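You operate a simulated robot arm through the tools that you are given. There is no shell and no other tool.

You are at the controls of a simulated robot arm. One attempt, no reset.

JOB
Brush brown grease over the top of the clamped block, then free it and set it on the step.
Fine: from the brown pot, with the yellow brush, which goes back in its holder; pull the jaw wide open; the block goes into the gap in its row. Set down upright: what you pick out. A coat counts when it lies all over at full strength: go over it till it gets no stronger.
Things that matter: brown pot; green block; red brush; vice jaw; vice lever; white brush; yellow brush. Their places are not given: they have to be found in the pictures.

Only the result counts: the job must be done as asked and must still hold three seconds after the hand-in. Knocking over, shifting, dropping, spilling or breaking anything else fails it.

ROBOT AND FRAMES
A 6-joint arm with a two-finger gripper, fixed in place. Base frame: the origin is at the foot of the arm, x ahead of it, y to its left, z up. Lengths are in cm, angles in degrees, forces in N, time in s.
Its first joint turns from -166.0 to 166.0 degrees. Payload 2.45 kg.
The TCP is the grasp point between the finger pads, 2 cm short of the fingertips. In the tool frame z runs along the fingers and y along their closing line. The gripper opens to 14 cm. The gripper's body begins 16.8 cm behind the TCP.
Orientation is that of the tool frame in the base frame, as a unit quaternion [x, y, z, w]. With the fingers straight down and closing along the base's y, the tool's x points along the base's -x, its y along +y and its z along -z.

CONTROLS
- The arm moves only by the tool arm_command. Its argument "targets" is a list of rows, each a list of 3 entries, a list of its own where there are three numbers: the shift along the tool's x, y, z in cm, then the turn, a rotation vector about the tool's x, y, z in rad, then the opening, from 0 (shut) to 1 (fully open). In form: [[[tx, ty, tz], [rx, ry, rz], fingers], ...]. A call has 1 to 20 rows; each row is the pose to reach, as a shift and turn from the pose commanded when the call began, along the tool's axes at that moment. A row lasts 0.2 s, in which the tool goes at most 5 cm and 8.6 degrees; a call with a longer step from one row to the next is refused whole, and so is a gripper value outside its range. Where a pose cannot be reached the arm comes as near as it can. A force on the tool above 40 N (or 10 N above the force at the start of the call, whichever is more), or a blocked arm, ends the call early, and 0.2 s more pass. The fingers move at their own pace (about 4.5 cm/s each) and stop on an object; they squeeze with about 38 N. The grip force told is the motor's: it shows also when the fingers shut on nothing. Time passes only in rows, and 0.2 s behind the last, so rows that repeat a pose let the fingers close. It gives the time, the measured TCP pose, the force on the tool (base axes), the opening and the grip force at its end, in the units of the frame above (readings bear some noise), with the torque about the TCP (base axes, N m) and any sound that the robot's microphone picked up.
- Cameras (640 x 400 px; columns grow to the right, rows downward): "scene" is fixed at [4.87, 49.87, 168.55]; the picture's right is [-0.35, -0.94, 0.00], its down [-0.50, 0.19, -0.84] and it looks along [0.79, -0.29, -0.54] (base axes); focal length 329 px, centre (320, 200). "wrist" rides on the gripper at [7.8, 1.1, -20.9] in the tool frame; the picture's right is [-0.14, 0.99, 0.00], its down [-0.92, -0.13, -0.37] and it looks along [-0.37, -0.05, 0.93] (tool axes); focal length 280 px, centre (320, 200).
- get_image(camera): a new picture of that camera. No time passes.
- probe_pixels(camera, pixels): for up to 12 pixels [column, row] of the newest picture of that camera ("zoom" is the newest enlarged one), the place [x, y, z] in the base frame of the surface seen there, good to about 0.2 cm. No time passes.
- zoom(camera, box): a new picture of the part [left, top, right, bottom] of that camera's present view, enlarged. No time passes.
- job_done(): hands the job in; it is judged then, once.

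Leave the gripper open and the arm clear of the work at the hand-in unless told otherwise.

The tools are called as a command line: name --argument value ..., lists and objects as JSON in quotes. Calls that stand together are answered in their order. arm_command: Moves the arm, as the interface text tells. Its arguments: {"type":"object","properties":{"targets":{"type":"array","items":{"type":"array"}}},"required":["targets"]} The other tools are called the same way: get_image (camera) takes a picture; probe_pixels (camera, pixels) gives the place of the surface under pixels of a picture; zoom (camera, box) takes an enlarged picture of a part of a camera's view; job_done () hands the job in.

At the start:

```text
clock: 0.0
tool_pos: [63.54, 34.94, 135.14]
orientation: [0.0, 1.0, 0.0, 0.0]
wrist_force: [-0.8, 0.6, -0.4]
moment: [-0.01, -0.01, 0.02]
finger_gap: 14.01
grip_force: 0.0
```

scene: 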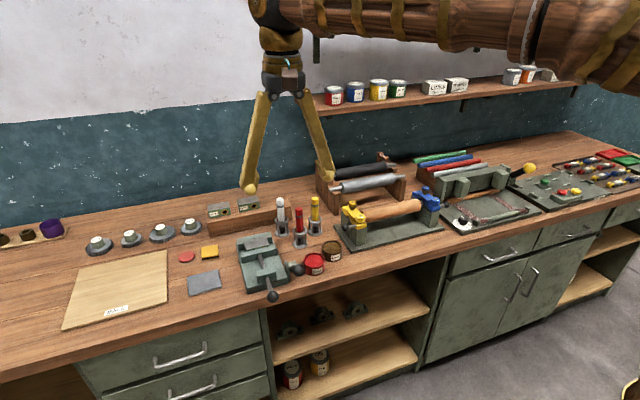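
wrist: 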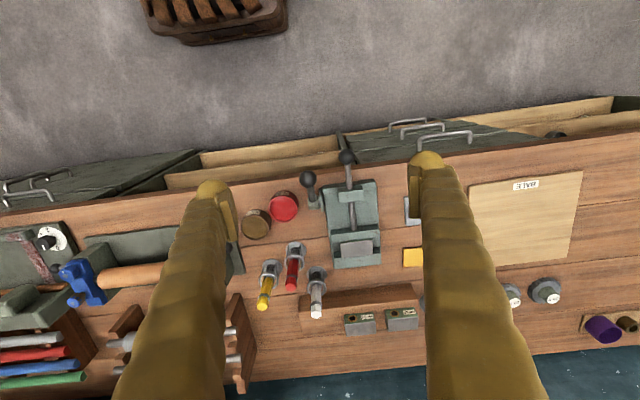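

I see the vice with a block around scene (262,255), three brushes around (300,220), the red pot (314,263) and the brown pot (332,250). First I zoom in on that area from both cameras.

zoom --camera "scene" --box '[190, 180, 350, 310]'

zoom --camera "wrist" --box '[230, 130, 430, 340]'

```text
3.08 times, centred on (270, 245) of scene
```

zoom: 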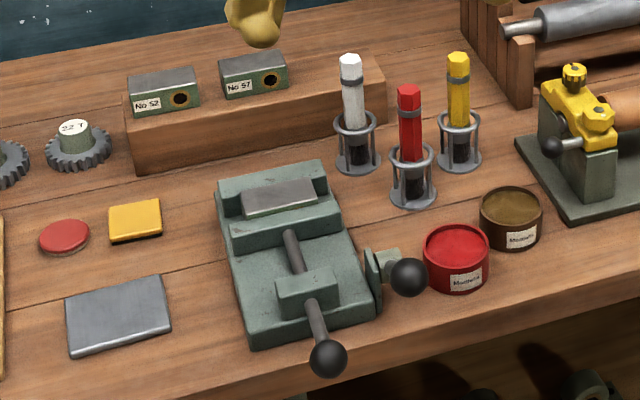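

```text
1.90 times, centred on (330, 235) of wrist
```

zoom: 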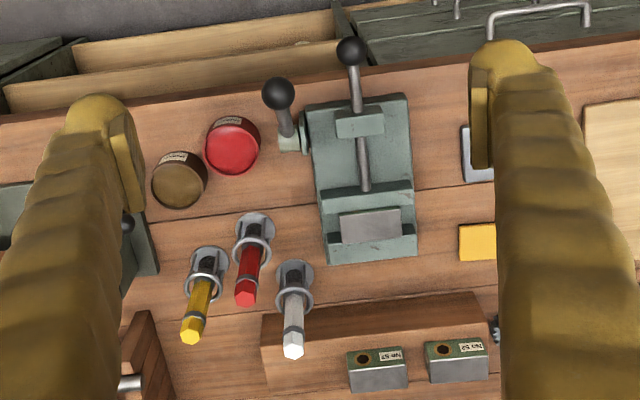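

The blocks No 52 and No 57 sit on the step, with free room to the right. I measure the vice, block, brushes, pots and step.

zoom --camera "scene" --box '[200, 180, 300, 250]'

zoom --camera "scene" --box '[230, 225, 320, 310]'

zoom --camera "scene" --box '[265, 190, 355, 280]'

```text
5.71 times, centred on (250, 215) of scene
```

zoom: 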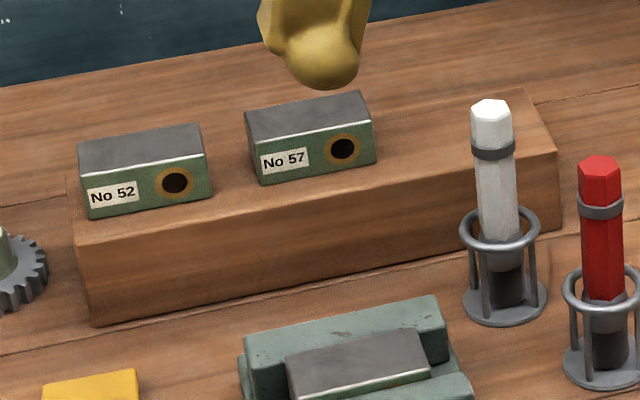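

```text
4.71 times, centred on (275, 268) of scene
```

zoom: 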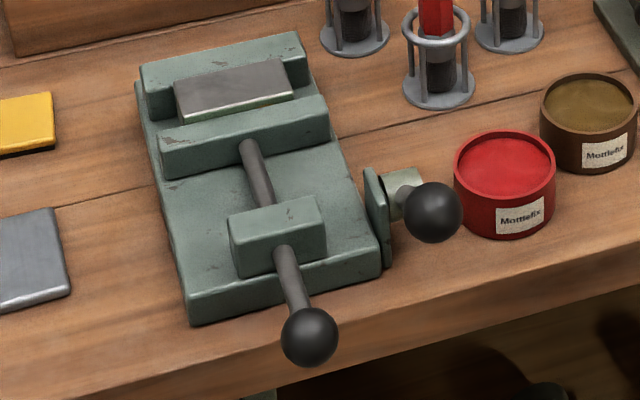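

```text
4.44 times, centred on (310, 235) of scene
```

zoom: 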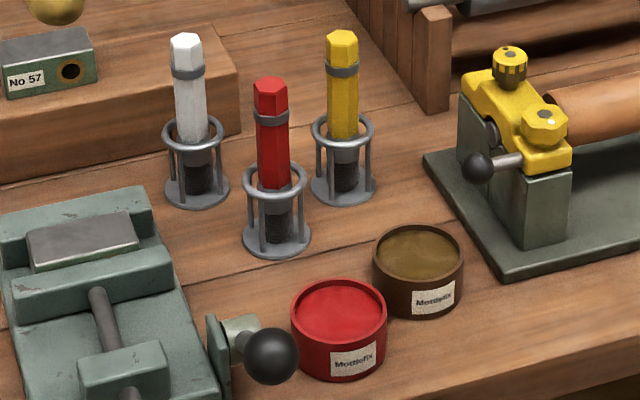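

I probe points in this last zoom: yellow brush, red brush, white brush, pots.

probe_pixels --camera "zoom" --pixels '[[341, 36], [342, 100], [342, 72], [344, 175], [343, 148], [315, 135], [372, 135], [418, 250], [418, 228], [376, 258], [461, 258], [418, 292]]'

probe_pixels --camera "zoom" --pixels '[[270, 84], [273, 150], [186, 40], [190, 110], [340, 300], [340, 283], [340, 378], [340, 195], [344, 200], [316, 185], [373, 185], [290, 215]]'

```text
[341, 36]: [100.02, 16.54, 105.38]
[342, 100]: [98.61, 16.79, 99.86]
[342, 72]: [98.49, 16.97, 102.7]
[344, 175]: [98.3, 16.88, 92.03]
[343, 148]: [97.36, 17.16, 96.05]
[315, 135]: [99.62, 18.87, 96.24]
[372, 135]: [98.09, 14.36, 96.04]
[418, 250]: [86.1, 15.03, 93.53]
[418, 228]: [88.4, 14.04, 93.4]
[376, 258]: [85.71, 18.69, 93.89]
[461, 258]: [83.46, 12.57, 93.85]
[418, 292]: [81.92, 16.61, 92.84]
```

```text
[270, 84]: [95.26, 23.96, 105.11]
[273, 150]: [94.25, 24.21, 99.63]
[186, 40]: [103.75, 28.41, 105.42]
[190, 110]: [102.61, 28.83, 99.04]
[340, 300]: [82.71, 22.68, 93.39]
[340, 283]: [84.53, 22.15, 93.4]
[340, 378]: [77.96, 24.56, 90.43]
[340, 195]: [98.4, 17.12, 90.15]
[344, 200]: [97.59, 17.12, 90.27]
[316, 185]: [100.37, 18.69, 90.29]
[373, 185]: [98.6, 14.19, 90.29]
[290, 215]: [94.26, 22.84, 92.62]
```

Bench top is about z=90, yellow brush near (99.5,16.7) with top z≈105.4. Now the vice and the step.

zoom --camera "scene" --box '[230, 225, 320, 310]'

probe_pixels --camera "zoom" --pixels '[[176, 84], [282, 60], [294, 92], [185, 122], [235, 88], [140, 66], [297, 36], [308, 60], [146, 85], [160, 140], [325, 98], [162, 160]]'

probe_pixels --camera "zoom" --pixels '[[240, 125], [245, 140], [260, 185], [232, 220], [318, 200], [275, 210], [290, 270], [310, 325], [432, 200], [405, 180], [375, 200], [395, 215]]'

```text
4.71 times, centred on (275, 268) of scene
```

zoom: 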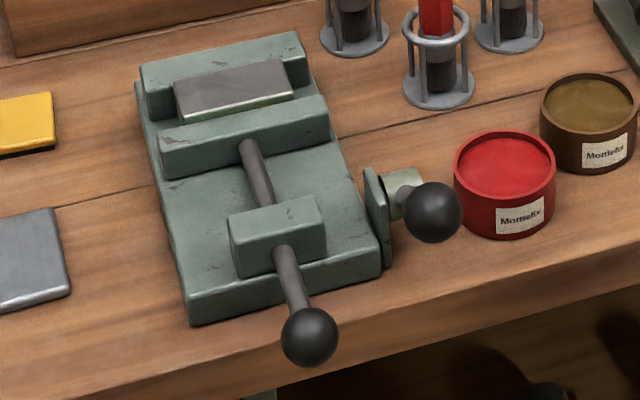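

```text
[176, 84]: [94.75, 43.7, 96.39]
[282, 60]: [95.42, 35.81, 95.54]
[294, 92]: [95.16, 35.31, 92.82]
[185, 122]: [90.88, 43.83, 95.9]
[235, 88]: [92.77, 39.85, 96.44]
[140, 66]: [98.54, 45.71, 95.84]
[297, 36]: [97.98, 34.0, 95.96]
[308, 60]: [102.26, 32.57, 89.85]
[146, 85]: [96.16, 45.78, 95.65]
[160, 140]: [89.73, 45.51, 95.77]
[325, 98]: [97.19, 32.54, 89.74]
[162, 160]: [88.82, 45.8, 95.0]
```

```text
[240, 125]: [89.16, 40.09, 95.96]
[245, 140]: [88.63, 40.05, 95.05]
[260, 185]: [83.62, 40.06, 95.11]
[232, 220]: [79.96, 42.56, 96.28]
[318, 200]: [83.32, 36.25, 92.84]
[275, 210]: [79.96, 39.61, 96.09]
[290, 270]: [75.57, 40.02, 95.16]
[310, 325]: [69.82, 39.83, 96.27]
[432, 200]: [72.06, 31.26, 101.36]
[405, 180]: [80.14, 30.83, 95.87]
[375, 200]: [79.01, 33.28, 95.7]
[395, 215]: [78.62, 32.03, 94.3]
```

Vice axis lies along x; block top z≈96.4, lever ball near (73,31,100). Now I measure the step and its row.

zoom --camera "scene" --box '[200, 180, 300, 250]'

probe_pixels --camera "zoom" --pixels '[[82, 145], [80, 168], [196, 128], [209, 155], [90, 210], [205, 195], [249, 115], [253, 140], [357, 95], [372, 122], [263, 178], [372, 160]]'

probe_pixels --camera "zoom" --pixels '[[78, 235], [95, 320], [555, 150], [535, 98], [440, 178], [450, 110], [400, 120], [230, 190], [225, 150], [510, 165], [70, 185], [420, 150]]'

```text
5.71 times, centred on (250, 215) of scene
```

zoom: 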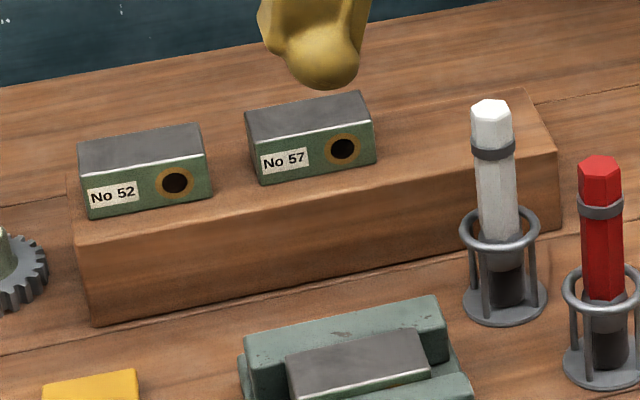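

```text
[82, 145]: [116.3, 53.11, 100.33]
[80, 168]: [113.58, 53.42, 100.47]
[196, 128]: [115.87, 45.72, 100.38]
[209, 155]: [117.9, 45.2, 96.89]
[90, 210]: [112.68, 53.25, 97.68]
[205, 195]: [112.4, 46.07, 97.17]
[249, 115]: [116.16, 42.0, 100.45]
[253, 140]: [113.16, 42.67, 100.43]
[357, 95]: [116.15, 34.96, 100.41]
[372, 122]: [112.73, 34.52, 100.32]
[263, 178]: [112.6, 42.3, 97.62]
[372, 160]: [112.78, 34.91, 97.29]
```

```text
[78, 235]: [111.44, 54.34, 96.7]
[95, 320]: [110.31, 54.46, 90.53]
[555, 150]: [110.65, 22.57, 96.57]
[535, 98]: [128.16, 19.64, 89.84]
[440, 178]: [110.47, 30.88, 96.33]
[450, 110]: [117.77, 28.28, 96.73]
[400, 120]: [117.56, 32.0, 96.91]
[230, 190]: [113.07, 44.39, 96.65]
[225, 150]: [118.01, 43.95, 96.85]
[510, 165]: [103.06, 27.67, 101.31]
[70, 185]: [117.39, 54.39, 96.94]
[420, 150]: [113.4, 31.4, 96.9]
```

The row has No 52 centred at y≈49.4 and No 57 at y≈38.5 (x≈114.4, step top z≈96.8), so the gap is at about y≈27.6. I look at the gripper's shape and the far-right for other context before moving.

zoom --camera "scene" --box '[220, 0, 360, 200]'

zoom --camera "wrist" --box '[230, 140, 330, 320]'

zoom --camera "wrist" --box '[290, 130, 410, 280]'

```text
2.00 times, centred on (290, 100) of scene
```

zoom: 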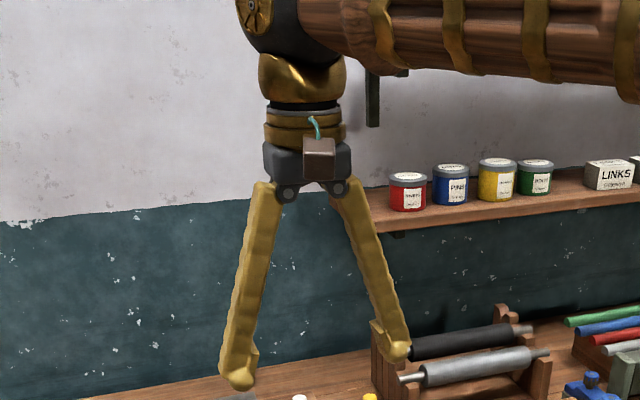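

```text
2.22 times, centred on (280, 230) of wrist
```

zoom: 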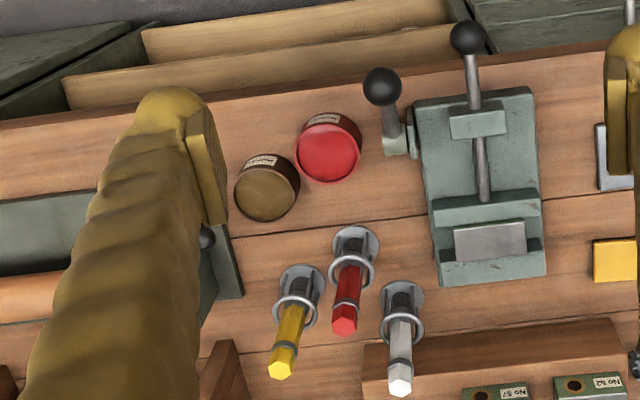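

```text
2.67 times, centred on (350, 205) of wrist
```

zoom: 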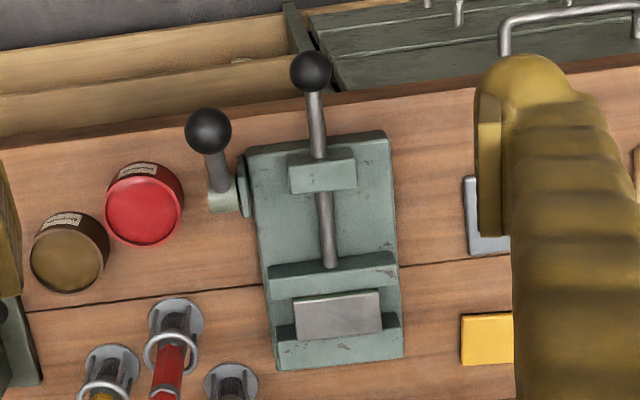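

The gripper carries a small camera box on the robot side. I move down closer to the lever (to about x=62, y=31, z=116) to see its shape; the space there is free.

arm_command --targets '[[[0.3, -0.8, 4], [0, 0, 0], 1], [[0.6, -1.6, 8], [0, 0, 0], 1], [[0.9, -2.4, 12], [0, 0, 0], 1], [[1.2, -3.2, 16], [0, 0, 0], 1], [[1.5, -4, 19], [0, 0, 0], 1], [[1.5, -4, 19], [0, 0, 0], 1]]'

get_image --camera "wrist"

get_image --camera "scene"

```text
clock: 1.4
tool_pos: [62.15, 31.16, 116.34]
orientation: [0.001, 1.0, 0.0, 0.001]
wrist_force: [-1.3, 0.0, -0.3]
moment: [-0.02, 0.0, -0.04]
finger_gap: 14.01
grip_force: 0.0
```

```text
taken
```

wrist: 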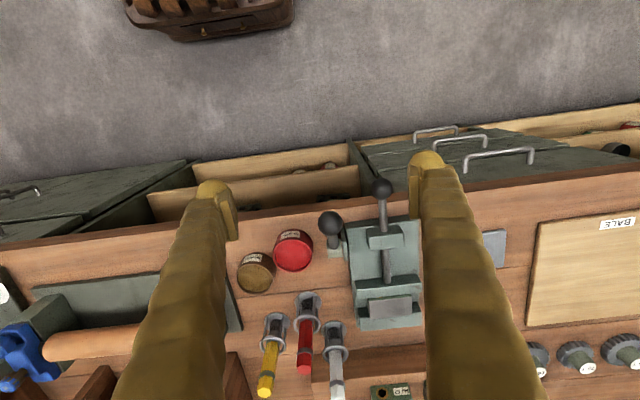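

```text
taken
```

scene: 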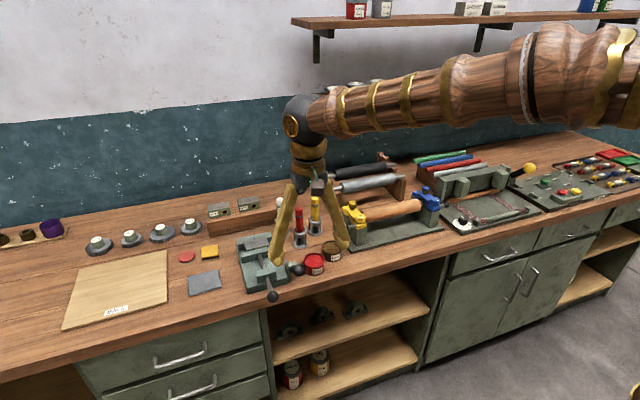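

I zoom the wrist view on the lever at (330,225) and vice.

zoom --camera "wrist" --box '[300, 170, 430, 340]'

probe_pixels --camera "wrist" --pixels '[[330, 222], [337, 235], [334, 252], [340, 243], [346, 250], [382, 189], [382, 215], [386, 240], [388, 300], [388, 318], [372, 300], [410, 298]]'

```text
2.35 times, centred on (365, 255) of wrist
```

zoom: 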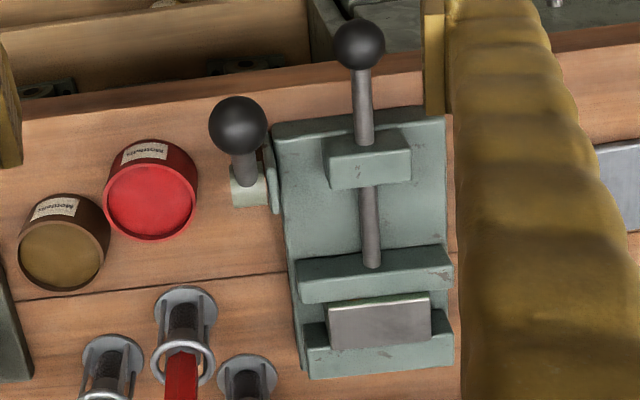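

```text
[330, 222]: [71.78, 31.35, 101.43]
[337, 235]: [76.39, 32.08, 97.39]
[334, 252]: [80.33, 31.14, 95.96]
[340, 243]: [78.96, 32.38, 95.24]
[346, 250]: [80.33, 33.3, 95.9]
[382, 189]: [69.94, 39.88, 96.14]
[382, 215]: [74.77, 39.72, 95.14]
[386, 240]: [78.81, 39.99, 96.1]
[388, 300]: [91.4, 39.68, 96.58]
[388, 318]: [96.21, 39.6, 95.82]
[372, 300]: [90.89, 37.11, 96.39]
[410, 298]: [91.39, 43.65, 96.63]
```

I check the yellow clamp fixture next to the pots and more points on the brush tops.

probe_pixels --camera "scene" --pixels '[[351.7, 212.5], [345.6, 227.8], [355, 202], [333.6, 224.9], [349.4, 251.9], [340, 235], [315, 199], [315.5, 205], [299, 213], [280, 202], [332, 247], [332, 242]]'

zoom --camera "wrist" --box '[225, 250, 345, 400]'

probe_pixels --camera "wrist" --pixels '[[264, 386], [268, 370], [272, 348], [304, 365], [256, 270], [257, 278], [240, 262], [272, 262], [256, 291], [338, 390]]'

```text
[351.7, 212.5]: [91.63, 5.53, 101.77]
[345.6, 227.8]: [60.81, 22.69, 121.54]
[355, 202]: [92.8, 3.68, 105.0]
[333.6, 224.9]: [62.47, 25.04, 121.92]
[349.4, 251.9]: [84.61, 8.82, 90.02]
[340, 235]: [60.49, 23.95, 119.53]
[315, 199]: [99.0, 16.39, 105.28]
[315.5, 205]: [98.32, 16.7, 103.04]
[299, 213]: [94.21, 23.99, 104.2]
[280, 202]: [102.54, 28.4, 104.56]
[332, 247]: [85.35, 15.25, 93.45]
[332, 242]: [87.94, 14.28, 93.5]
```

```text
2.67 times, centred on (285, 325) of wrist
```

zoom: 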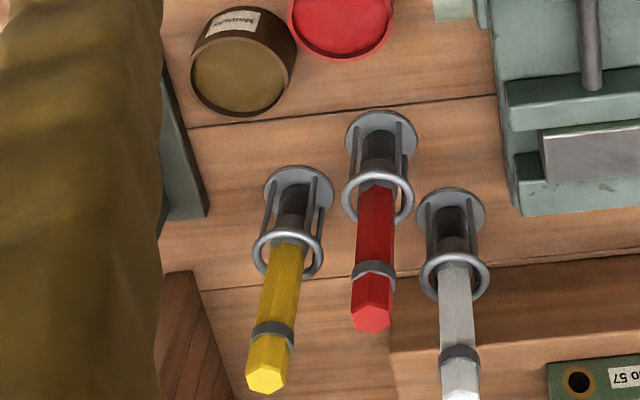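

```text
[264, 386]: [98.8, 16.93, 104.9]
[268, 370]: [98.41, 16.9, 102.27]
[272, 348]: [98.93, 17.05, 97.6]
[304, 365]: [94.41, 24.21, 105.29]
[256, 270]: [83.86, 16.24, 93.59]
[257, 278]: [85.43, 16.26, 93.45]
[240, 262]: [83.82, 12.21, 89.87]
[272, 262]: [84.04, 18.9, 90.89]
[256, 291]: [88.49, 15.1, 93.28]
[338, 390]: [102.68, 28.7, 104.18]
```

I check the wooden rack next to the yellow brush (zoom (185,290) area).

probe_pixels --camera "zoom" --pixels '[[183, 275], [210, 340], [170, 300], [200, 390], [225, 390], [165, 285], [232, 392], [205, 212], [165, 80], [265, 375], [284, 370], [248, 370]]'

probe_pixels --camera "scene" --pixels '[[320, 190], [322, 200], [327, 208], [330, 205], [318, 182], [333, 205], [325, 185], [300, 200]]'

zoom --camera "scene" --box '[270, 150, 390, 270]'

```text
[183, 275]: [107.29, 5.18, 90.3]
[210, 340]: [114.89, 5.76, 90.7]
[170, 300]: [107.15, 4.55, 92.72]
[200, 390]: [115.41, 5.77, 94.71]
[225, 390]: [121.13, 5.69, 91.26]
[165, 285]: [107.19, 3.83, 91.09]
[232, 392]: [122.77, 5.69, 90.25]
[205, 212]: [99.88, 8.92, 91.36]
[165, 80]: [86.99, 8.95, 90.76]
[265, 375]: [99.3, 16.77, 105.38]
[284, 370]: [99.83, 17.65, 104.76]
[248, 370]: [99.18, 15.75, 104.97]
```

```text
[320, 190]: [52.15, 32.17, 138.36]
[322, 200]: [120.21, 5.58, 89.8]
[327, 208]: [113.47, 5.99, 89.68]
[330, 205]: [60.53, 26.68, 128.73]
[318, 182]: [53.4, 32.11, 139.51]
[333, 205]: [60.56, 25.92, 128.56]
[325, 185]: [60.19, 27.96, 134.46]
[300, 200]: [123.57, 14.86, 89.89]
```

```text
3.33 times, centred on (330, 210) of scene
```

zoom: 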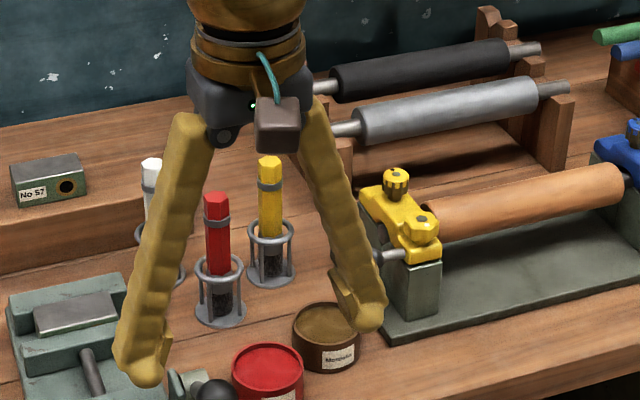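

The rack and fixture stay clear of the yellow brush (99.5,16.75). I move above and before it, tilting the fingers outward by 30° for reach and narrowing the fingers to about 5.6 cm.

arm_command --targets '[[[-3.4, -1.42, 0.2], [0, -0.052, 0], 0.8], [[-6.8, -2.84, 0.4], [0, -0.104, 0], 0.6], [[-10.2, -4.26, 0.6], [0, -0.156, 0], 0.4], [[-13.6, -5.68, 0.8], [0, -0.208, 0], 0.4], [[-17, -7.1, 1.0], [0, -0.26, 0], 0.4], [[-20.4, -8.52, 1.2], [0, -0.312, 0], 0.4], [[-23.8, -9.94, 1.4], [0, -0.364, 0], 0.4], [[-27.2, -11.36, 1.6], [0, -0.416, 0], 0.4], [[-30.6, -12.78, 1.8], [0, -0.468, 0], 0.4], [[-34, -14.2, 2], [0, -0.52, 0], 0.4], [[-34, -14.2, 2], [0, -0.52, 0], 0.4]]'

get_image --camera "wrist"

get_image --camera "scene"

```text
clock: 3.8
tool_pos: [96.17, 16.95, 114.11]
orientation: [0.0, 0.966, 0.0, 0.257]
wrist_force: [0.1, 0.1, 0.4]
moment: [-0.02, 0.03, 0.01]
finger_gap: 5.58
grip_force: 0.1
```

```text
taken
```

wrist: 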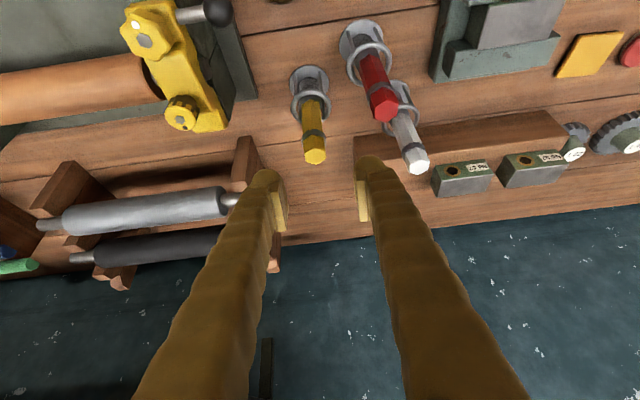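

```text
taken
```

scene: 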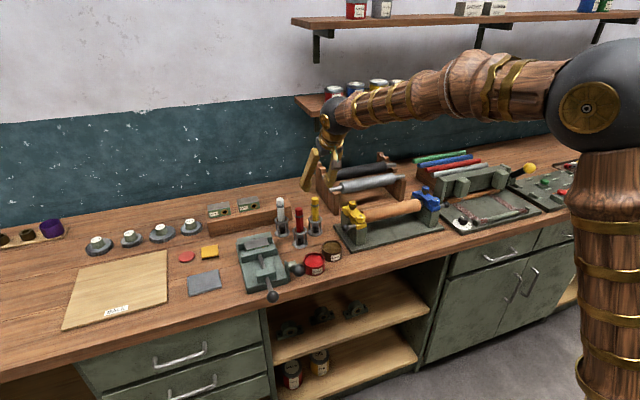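

Pose reached. I refine the yellow brush's position from this view: top hexagon near (315,155), handle, ring.

zoom --camera "wrist" --box '[270, 50, 370, 180]'

probe_pixels --camera "wrist" --pixels '[[315, 156], [306, 155], [325, 155], [315, 149], [315, 162], [312, 133], [305, 120], [321, 115], [310, 108], [297, 105], [325, 98], [308, 75]]'

```text
3.08 times, centred on (320, 115) of wrist
```

zoom: 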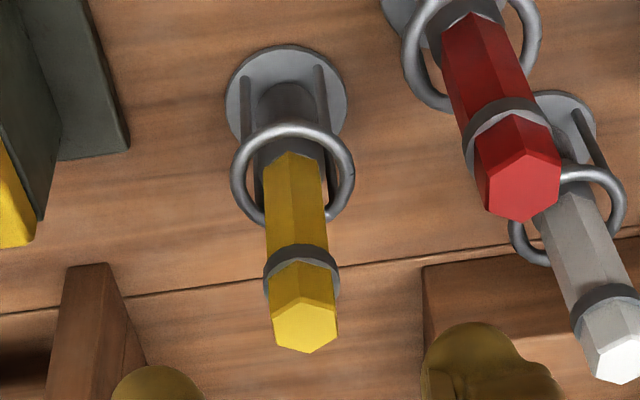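

```text
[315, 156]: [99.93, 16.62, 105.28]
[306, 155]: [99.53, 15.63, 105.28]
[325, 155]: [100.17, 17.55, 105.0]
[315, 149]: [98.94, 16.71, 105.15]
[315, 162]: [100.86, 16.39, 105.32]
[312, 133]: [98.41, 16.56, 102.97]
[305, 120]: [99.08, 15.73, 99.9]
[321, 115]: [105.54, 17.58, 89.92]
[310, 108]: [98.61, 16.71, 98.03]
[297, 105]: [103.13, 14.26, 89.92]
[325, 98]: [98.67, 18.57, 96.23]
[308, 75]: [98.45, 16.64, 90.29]
```

Brush centre is (99.85,16.6), handle z 98–105.3, holder ring at z≈96.2. I lower the fingers around the handle to TCP z≈101 with the gap at 5.6 cm.

arm_command --targets '[[[0.67, -0.04, 2.69], [0, 0, 0], 0.4], [[1.35, -0.08, 5.38], [0, 0, 0], 0.4], [[2.02, -0.12, 8.07], [0, 0, 0], 0.4], [[2.69, -0.16, 10.75], [0, 0, 0], 0.4], [[3.37, -0.2, 13.3], [0, 0, 0], 0.4], [[3.37, -0.2, 13.3], [0, 0, 0], 0.4]]'

get_image --camera "wrist"

zoom --camera "scene" --box '[250, 150, 370, 280]'

```text
clock: 5.2
tool_pos: [99.76, 16.89, 101.08]
orientation: [-0.001, 0.966, 0.0, 0.257]
wrist_force: [0.1, 0.2, 0.0]
moment: [-0.03, -0.01, -0.03]
finger_gap: 5.59
grip_force: 0.2
```

```text
taken
```

wrist: 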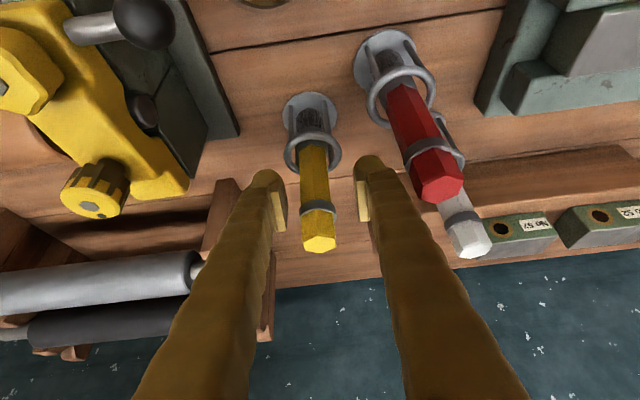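

```text
3.08 times, centred on (310, 215) of scene
```

zoom: 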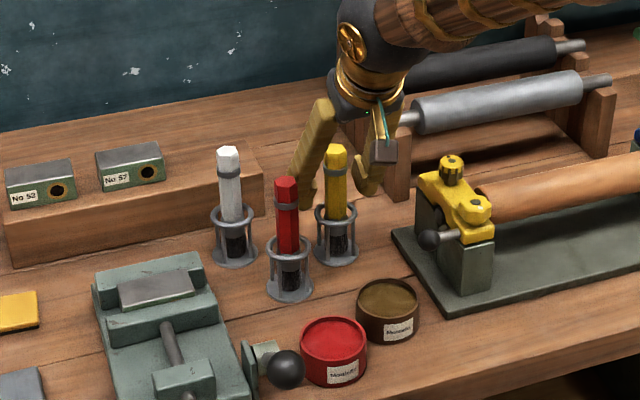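

The brush sits slightly toward the left finger; the reading says y=16.89 while the brush is at 16.6. I zoom to check centring.

zoom --camera "wrist" --box '[250, 120, 390, 260]'

probe_pixels --camera "wrist" --pixels '[[284, 205], [361, 205], [315, 205], [300, 205], [331, 205], [320, 244], [308, 244], [332, 242]]'

```text
2.86 times, centred on (320, 190) of wrist
```

zoom: 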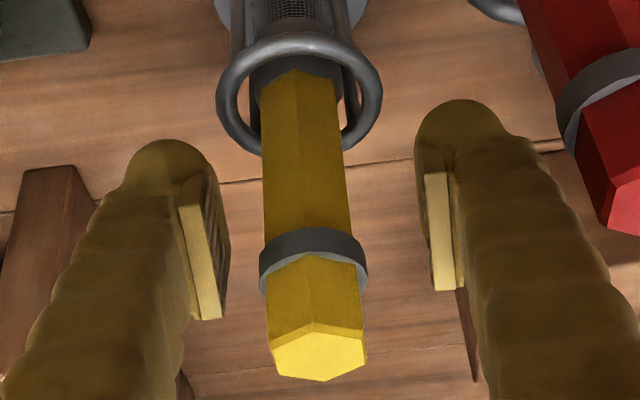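

```text
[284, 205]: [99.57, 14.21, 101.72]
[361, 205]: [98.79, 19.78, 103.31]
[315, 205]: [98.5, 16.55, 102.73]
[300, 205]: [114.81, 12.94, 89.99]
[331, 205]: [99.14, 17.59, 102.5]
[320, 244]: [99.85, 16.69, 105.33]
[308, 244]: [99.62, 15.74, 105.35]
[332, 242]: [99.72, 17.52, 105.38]
```

Finger centre is y≈17.0, brush 16.6, so I shift 0.37 cm toward -y and close the grip.

arm_command --targets '[[[0, -0.37, 0], [0, 0, 0], 0.4], [[0, -0.37, 0], [0, 0, 0], 0.4], [[0, -0.37, 0], [0, 0, 0], 0.25], [[0, -0.37, 0], [0, 0, 0], 0.15], [[0, -0.37, 0], [0, 0, 0], 0.05], [[0, -0.37, 0], [0, 0, 0], 0.0], [[0, -0.37, 0], [0, 0, 0], 0.0]]'

zoom --camera "wrist" --box '[250, 80, 390, 260]'

```text
clock: 6.8
tool_pos: [99.76, 16.57, 100.89]
orientation: [0.001, 0.966, -0.001, 0.257]
wrist_force: [0.5, -0.1, -0.3]
moment: [0.02, 0.0, -0.01]
finger_gap: 2.51
grip_force: 38.1
```

```text
2.22 times, centred on (320, 170) of wrist
```

zoom: 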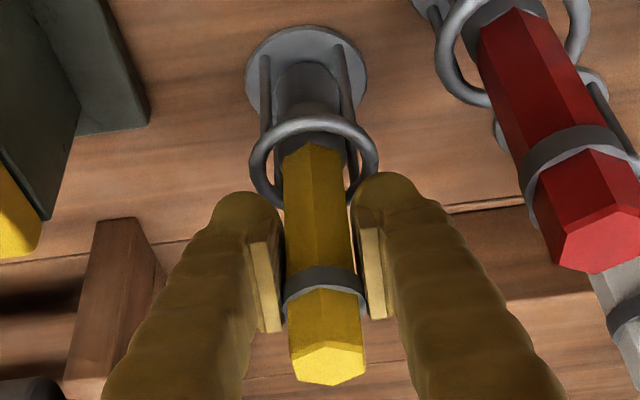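

The gap of 2.51 suggests the pads close on the grey band rather than the hex handle. I probe the pad ends and the band to decide on re-gripping lower.

probe_pixels --camera "zoom" --pixels '[[272, 328], [258, 245], [268, 300], [375, 310], [366, 235], [322, 270], [322, 290], [318, 200], [320, 310], [320, 260], [312, 122], [320, 370]]'

zoom --camera "scene" --box '[290, 180, 350, 240]'

```text
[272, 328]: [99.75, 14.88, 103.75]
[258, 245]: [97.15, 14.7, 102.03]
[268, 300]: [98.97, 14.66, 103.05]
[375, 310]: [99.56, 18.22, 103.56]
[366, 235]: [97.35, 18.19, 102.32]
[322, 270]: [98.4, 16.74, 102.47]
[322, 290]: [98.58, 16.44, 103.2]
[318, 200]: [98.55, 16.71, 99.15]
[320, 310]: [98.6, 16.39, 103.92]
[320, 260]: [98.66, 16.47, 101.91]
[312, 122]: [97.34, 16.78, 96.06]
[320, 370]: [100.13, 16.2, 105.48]
```

```text
6.67 times, centred on (320, 210) of scene
```

zoom: 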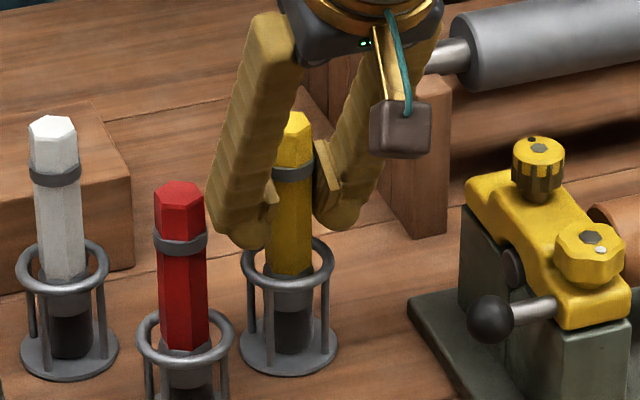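

The pads overlap the band (z 102.3–103.5). I open slightly, lower by 1.5 cm so the pads are on the plain hex handle (still just above the ring at 96.3), and close again.

arm_command --targets '[[[0, 0, 0], [0, 0, 0], 0.3], [[0, 0, 0], [0, 0, 0], 0.3], [[0.25, 0, 0.43], [0, 0, 0], 0.3], [[0.5, 0, 0.87], [0, 0, 0], 0.3], [[0.72, 0, 1.28], [0, 0, 0], 0.3], [[0.72, 0, 1.28], [0, 0, 0], 0.3]]'

zoom --camera "scene" --box '[290, 180, 350, 240]'

zoom --camera "wrist" --box '[250, 80, 390, 260]'

```text
clock: 8.2
tool_pos: [99.89, 16.46, 99.51]
orientation: [0.0, 0.966, 0.0, 0.257]
wrist_force: [0.6, 0.2, 0.4]
moment: [-0.02, 0.0, 0.02]
finger_gap: 4.2
grip_force: 0.0
```

```text
6.67 times, centred on (320, 210) of scene
```

zoom: 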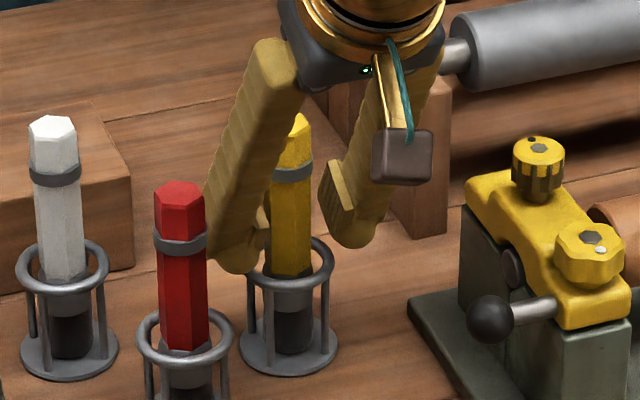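

```text
2.22 times, centred on (320, 170) of wrist
```

zoom: 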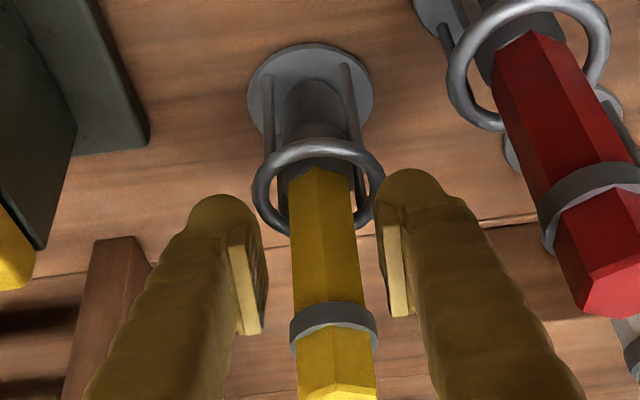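

The pads now sit below the band. I close.

arm_command --targets '[[[0, 0.05, 0], [0, 0, 0], 0.2], [[0, 0.05, 0], [0, 0, 0], 0.1], [[0, 0.05, 0], [0, 0, 0], 0.0], [[0, 0.05, 0], [0, 0, 0], 0.0], [[0, 0.05, 0], [0, 0, 0], 0.0]]'

zoom --camera "wrist" --box '[250, 80, 390, 260]'

```text
clock: 9.4
tool_pos: [99.8, 16.4, 99.33]
orientation: [0.0, 0.966, 0.0, 0.257]
wrist_force: [-0.6, -0.3, 0.4]
moment: [0.0, 0.0, 0.0]
finger_gap: 2.49
grip_force: 37.6
```

```text
2.22 times, centred on (320, 170) of wrist
```

zoom: 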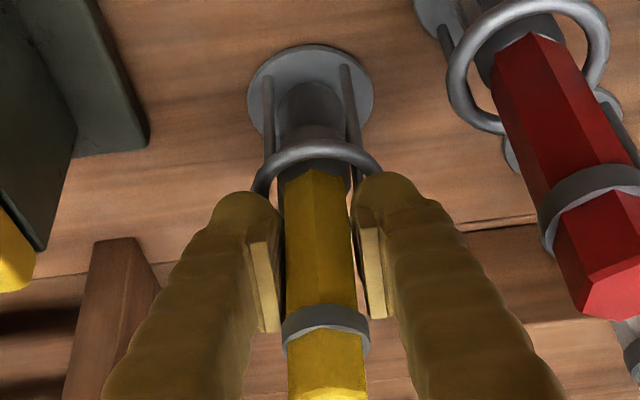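

Same gap (2.49), so the body is that wide and the grip is sound. I lift the brush straight up by 12 cm out of the holder.

arm_command --targets '[[[-0.75, 0, -1.3], [0, 0, 0], 0], [[-1.5, 0, -2.6], [0, 0, 0], 0], [[-2.5, 0, -4.34], [0, 0, 0], 0], [[-3.5, 0, -6.07], [0, 0, 0], 0], [[-4.7, 0, -8.2], [0, 0, 0], 0], [[-5.96, 0, -10.41], [0, 0, 0], 0], [[-5.96, 0, -10.41], [0, 0, 0], 0]]'

get_image --camera "wrist"

zoom --camera "scene" --box '[270, 150, 390, 260]'

```text
clock: 11.0
tool_pos: [99.82, 16.26, 111.7]
orientation: [-0.001, 0.966, 0.0, 0.257]
wrist_force: [0.5, 0.1, -1.4]
moment: [0.0, -0.02, -0.03]
finger_gap: 2.51
grip_force: 38.0
```

```text
taken
```

wrist: 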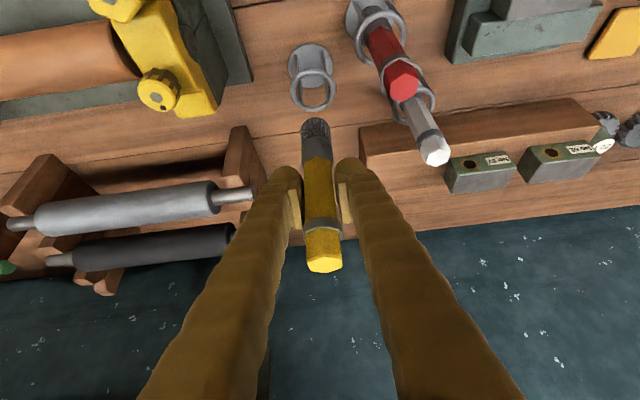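

```text
3.64 times, centred on (330, 205) of scene
```

zoom: 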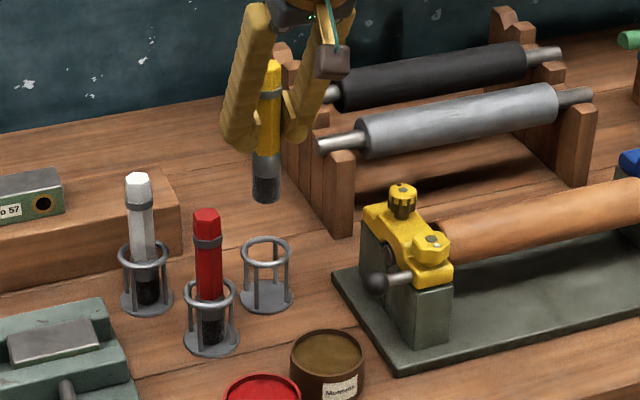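

The brush is out. I measure its bristle tip in this zoom at (265,200) and the holder's ring.

probe_pixels --camera "zoom" --pixels '[[265, 200], [265, 196], [265, 185], [265, 170], [268, 110], [255, 192], [276, 192], [253, 160], [278, 160], [267, 240], [240, 258], [293, 256]]'

zoom --camera "scene" --box '[290, 165, 340, 215]'

```text
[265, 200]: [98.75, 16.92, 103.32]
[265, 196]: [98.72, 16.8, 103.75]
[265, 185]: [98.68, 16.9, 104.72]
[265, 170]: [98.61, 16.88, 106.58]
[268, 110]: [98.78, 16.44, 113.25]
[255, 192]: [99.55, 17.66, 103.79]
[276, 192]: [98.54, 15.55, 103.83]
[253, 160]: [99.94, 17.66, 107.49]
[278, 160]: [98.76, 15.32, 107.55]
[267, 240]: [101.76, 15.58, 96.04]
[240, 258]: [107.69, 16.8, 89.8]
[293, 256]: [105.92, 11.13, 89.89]
```

```text
8.00 times, centred on (315, 190) of scene
```

zoom: 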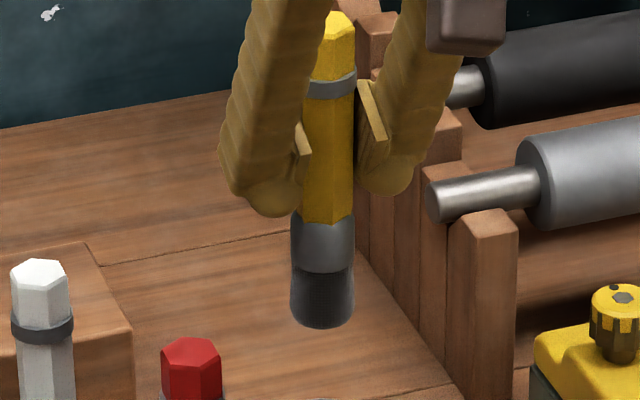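

I probe the very bottom edge of the bristles.

probe_pixels --camera "zoom" --pixels '[[322, 326], [322, 322], [322, 317], [310, 322], [335, 320], [322, 270], [293, 300], [353, 300], [323, 215]]'

```text
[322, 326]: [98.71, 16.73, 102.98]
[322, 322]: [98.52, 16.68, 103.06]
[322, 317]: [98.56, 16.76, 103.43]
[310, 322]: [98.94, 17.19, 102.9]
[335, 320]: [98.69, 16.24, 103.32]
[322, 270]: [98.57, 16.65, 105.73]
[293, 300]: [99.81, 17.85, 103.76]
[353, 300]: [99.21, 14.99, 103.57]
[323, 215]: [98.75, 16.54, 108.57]
```

Bristle tip is at z≈102.9, i.e. 8.6 cm below the TCP. Now I measure the brown pot precisely.

zoom --camera "scene" --box '[312, 232, 352, 270]'

```text
10.53 times, centred on (332, 251) of scene
```

zoom: 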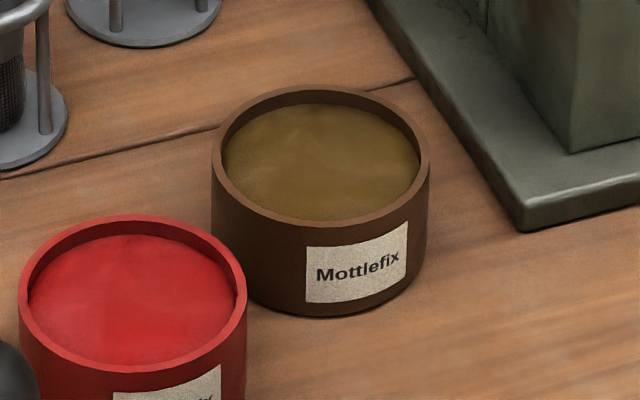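

probe_pixels --camera "zoom" --pixels '[[320, 91], [320, 231], [217, 165], [424, 155], [250, 110], [390, 105], [250, 212], [395, 210], [320, 165], [228, 165], [413, 160], [320, 210]]'

```text
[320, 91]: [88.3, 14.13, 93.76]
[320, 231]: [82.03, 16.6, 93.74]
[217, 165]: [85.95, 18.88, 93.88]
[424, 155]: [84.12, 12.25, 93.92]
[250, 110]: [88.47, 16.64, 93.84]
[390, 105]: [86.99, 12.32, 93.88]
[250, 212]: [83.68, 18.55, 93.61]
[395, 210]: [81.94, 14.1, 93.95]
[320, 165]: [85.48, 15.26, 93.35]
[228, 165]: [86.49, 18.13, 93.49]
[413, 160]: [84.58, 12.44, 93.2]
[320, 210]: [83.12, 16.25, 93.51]
```

Pot centre (85.15,15.4), rim z 93.9, grease surface z≈93.4. I carry the brush over it and lower the tip to z≈92.4.

arm_command --targets '[[[2.531, -0.164, -1.449], [0, 0, 0], 0], [[5.062, -0.328, -2.898], [0, 0, 0], 0], [[7.593, -0.492, -4.347], [0, 0, 0], 0], [[10.124, -0.656, -5.796], [0, 0, 0], 0], [[12.655, -0.82, -7.245], [0, 0, 0], 0], [[12.655, -0.82, -7.245], [0, 0, 0], 0], [[13.694, -0.82, -5.431], [0, 0, 0], 0], [[14.732, -0.82, -3.618], [0, 0, 0], 0], [[15.771, -0.82, -1.804], [0, 0, 0], 0]]'

zoom --camera "scene" --box '[300, 200, 370, 270]'

get_image --camera "wrist"

```text
clock: 13.0
tool_pos: [85.09, 15.46, 105.27]
orientation: [0.0, 0.966, 0.0, 0.257]
wrist_force: [0.2, -0.6, 0.1]
moment: [-0.02, -0.01, -0.02]
finger_gap: 2.48
grip_force: 37.6
```

```text
5.71 times, centred on (335, 235) of scene
```

zoom: 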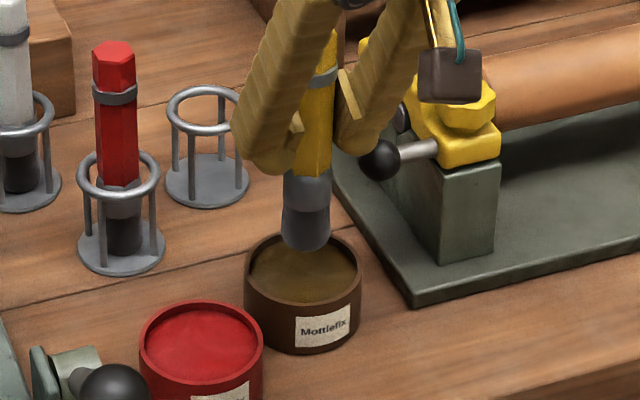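

```text
taken
```

wrist: 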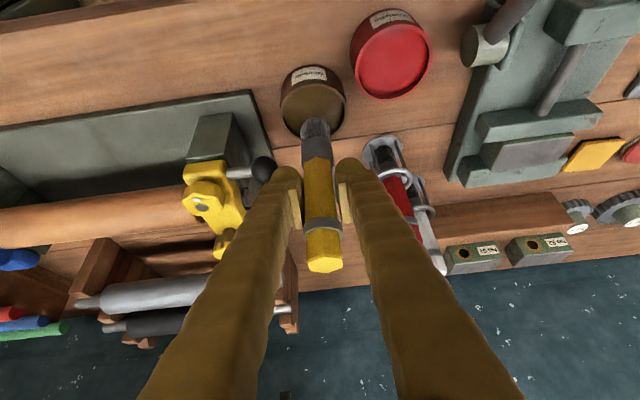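

The tip is centred over the pot, 2.7 cm above the rim. I dip to tip z≈92.4, swirl a little and hold.

arm_command --targets '[[[0.7, 0, 1.2], [0, 0, 0], 0], [[1.4, 0, 2.42], [0, 0, 0], 0], [[2.077, 0, 3.627], [0, 0, 0], 0], [[2.077, 0.6, 3.627], [0, 0, 0], 0], [[2.077, 0, 3.627], [0, 0, 0], 0], [[2.077, -0.6, 3.627], [0, 0, 0], 0], [[2.077, 0, 3.627], [0, 0, 0], 0], [[2.077, 0, 3.627], [0, 0, 0], 0]]'

zoom --camera "scene" --box '[300, 200, 370, 270]'

```text
clock: 14.0
tool_pos: [85.24, 15.81, 101.41]
orientation: [0.0, 0.966, 0.001, 0.259]
wrist_force: [1.0, -0.3, 2.6]
moment: [0.06, -0.05, 0.0]
finger_gap: 2.47
grip_force: 37.7
stopped in row 4: the force on the tool passed its limit at 42 N (the readings are from after the stop); the commanded pose is now the measured one
```

```text
5.71 times, centred on (335, 235) of scene
```

zoom: 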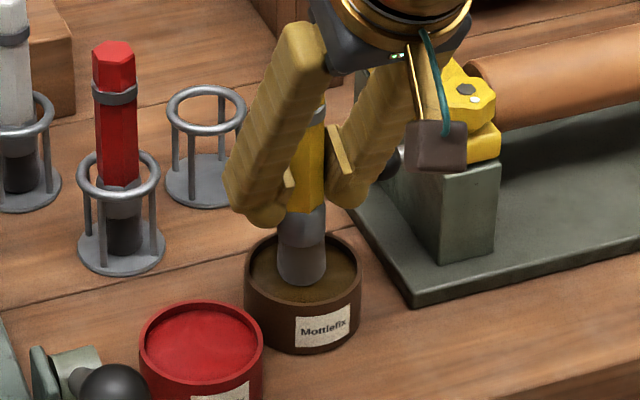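

The brush met something firm at tip z≈92.8 and the call stopped; the pot looks unmoved. I lift 7 cm and inspect the bristles and the pot.

arm_command --targets '[[[-0.75, 0, -1.3], [0, 0, 0], 0], [[-1.5, 0, -2.6], [0, 0, 0], 0], [[-2.5, 0, -4.33], [0, 0, 0], 0], [[-3.5, 0, -6.06], [0, 0, 0], 0], [[-3.5, 0, -6.06], [0, 0, 0], 0]]'

zoom --camera "scene" --box '[300, 195, 370, 270]'

zoom --camera "wrist" --box '[250, 60, 390, 290]'

```text
clock: 15.2
tool_pos: [85.26, 15.88, 108.4]
orientation: [0.0, 0.966, 0.0, 0.258]
wrist_force: [0.4, -0.1, -0.1]
moment: [-0.02, 0.0, 0.0]
finger_gap: 2.5
grip_force: 37.9
```

```text
5.33 times, centred on (335, 232) of scene
```

zoom: 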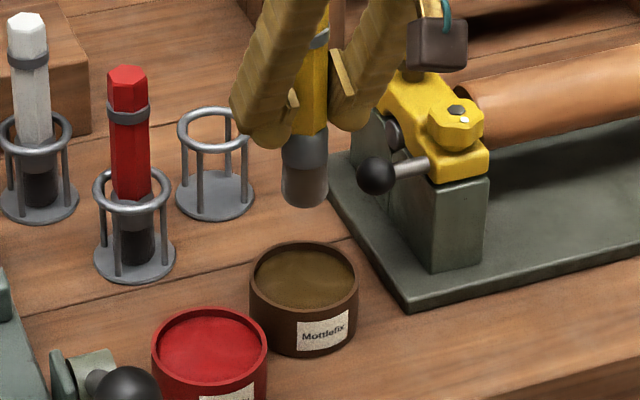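

```text
1.74 times, centred on (320, 175) of wrist
```

zoom: 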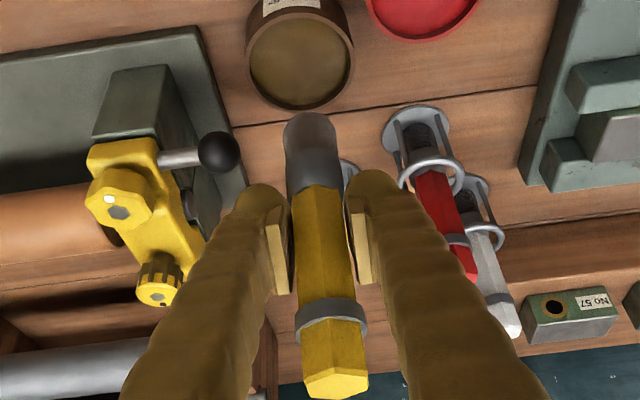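

The bristles look coated with brown now, pot unmoved. I measure the tip position anew.

zoom --camera "scene" --box '[310, 190, 360, 240]'

```text
8.00 times, centred on (335, 215) of scene
```

zoom: 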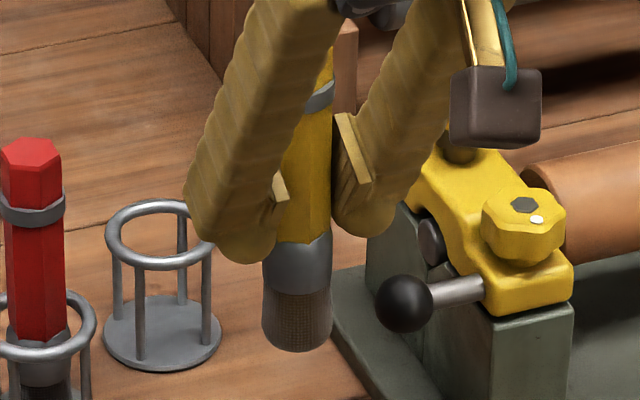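

probe_pixels --camera "zoom" --pixels '[[297, 349], [297, 344], [297, 335], [265, 325], [330, 325], [297, 290], [297, 270], [270, 270], [328, 270], [310, 200]]'

```text
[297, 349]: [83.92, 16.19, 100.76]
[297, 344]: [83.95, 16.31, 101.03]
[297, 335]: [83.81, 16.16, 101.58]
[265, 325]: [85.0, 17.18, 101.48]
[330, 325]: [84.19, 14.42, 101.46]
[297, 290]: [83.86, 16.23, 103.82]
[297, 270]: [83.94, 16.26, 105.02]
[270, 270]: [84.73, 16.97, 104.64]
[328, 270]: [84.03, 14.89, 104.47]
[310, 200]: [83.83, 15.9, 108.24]
```

The tip is now 7.75 cm below the TCP (the brush slid up a bit in the grip); the grease surface is at ≈93.4 and firm, so touching suffices. Now I measure the block's top corners precisely.

zoom --camera "scene" --box '[235, 225, 295, 270]'

```text
8.89 times, centred on (265, 248) of scene
```

zoom: 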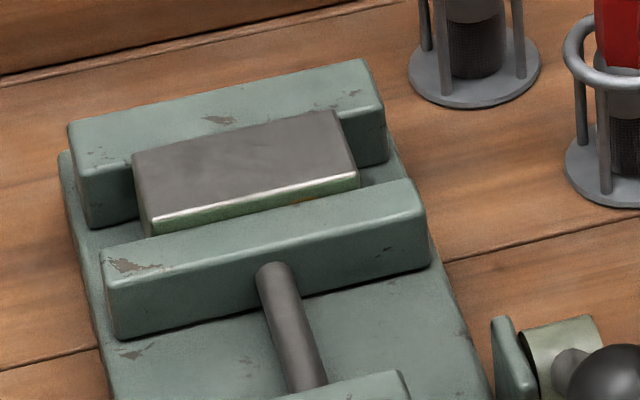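

probe_pixels --camera "zoom" --pixels '[[136, 157], [334, 113], [153, 220], [355, 178], [155, 215], [352, 172], [245, 170], [250, 195], [240, 140], [150, 190], [340, 140], [200, 240]]'

probe_pixels --camera "zoom" --pixels '[[72, 128], [355, 66], [82, 165], [130, 145], [360, 150], [385, 110], [105, 255], [410, 185], [115, 275], [420, 205], [110, 330], [170, 230]]'

```text
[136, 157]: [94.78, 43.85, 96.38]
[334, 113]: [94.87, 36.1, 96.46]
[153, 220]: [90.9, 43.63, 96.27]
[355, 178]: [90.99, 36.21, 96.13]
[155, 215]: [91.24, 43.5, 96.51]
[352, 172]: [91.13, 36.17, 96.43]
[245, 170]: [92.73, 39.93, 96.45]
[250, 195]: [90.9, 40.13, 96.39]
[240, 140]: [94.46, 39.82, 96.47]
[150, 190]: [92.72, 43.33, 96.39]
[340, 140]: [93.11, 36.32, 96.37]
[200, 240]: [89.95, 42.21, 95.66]
```

```text
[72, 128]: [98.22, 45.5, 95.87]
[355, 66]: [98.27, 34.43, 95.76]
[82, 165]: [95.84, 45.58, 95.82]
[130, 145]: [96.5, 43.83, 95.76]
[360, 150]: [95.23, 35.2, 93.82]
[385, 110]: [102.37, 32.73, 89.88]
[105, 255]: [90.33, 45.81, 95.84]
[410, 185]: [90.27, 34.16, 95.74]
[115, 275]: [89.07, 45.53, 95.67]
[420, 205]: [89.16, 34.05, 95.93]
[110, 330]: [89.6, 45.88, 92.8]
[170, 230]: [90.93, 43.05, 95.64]
```

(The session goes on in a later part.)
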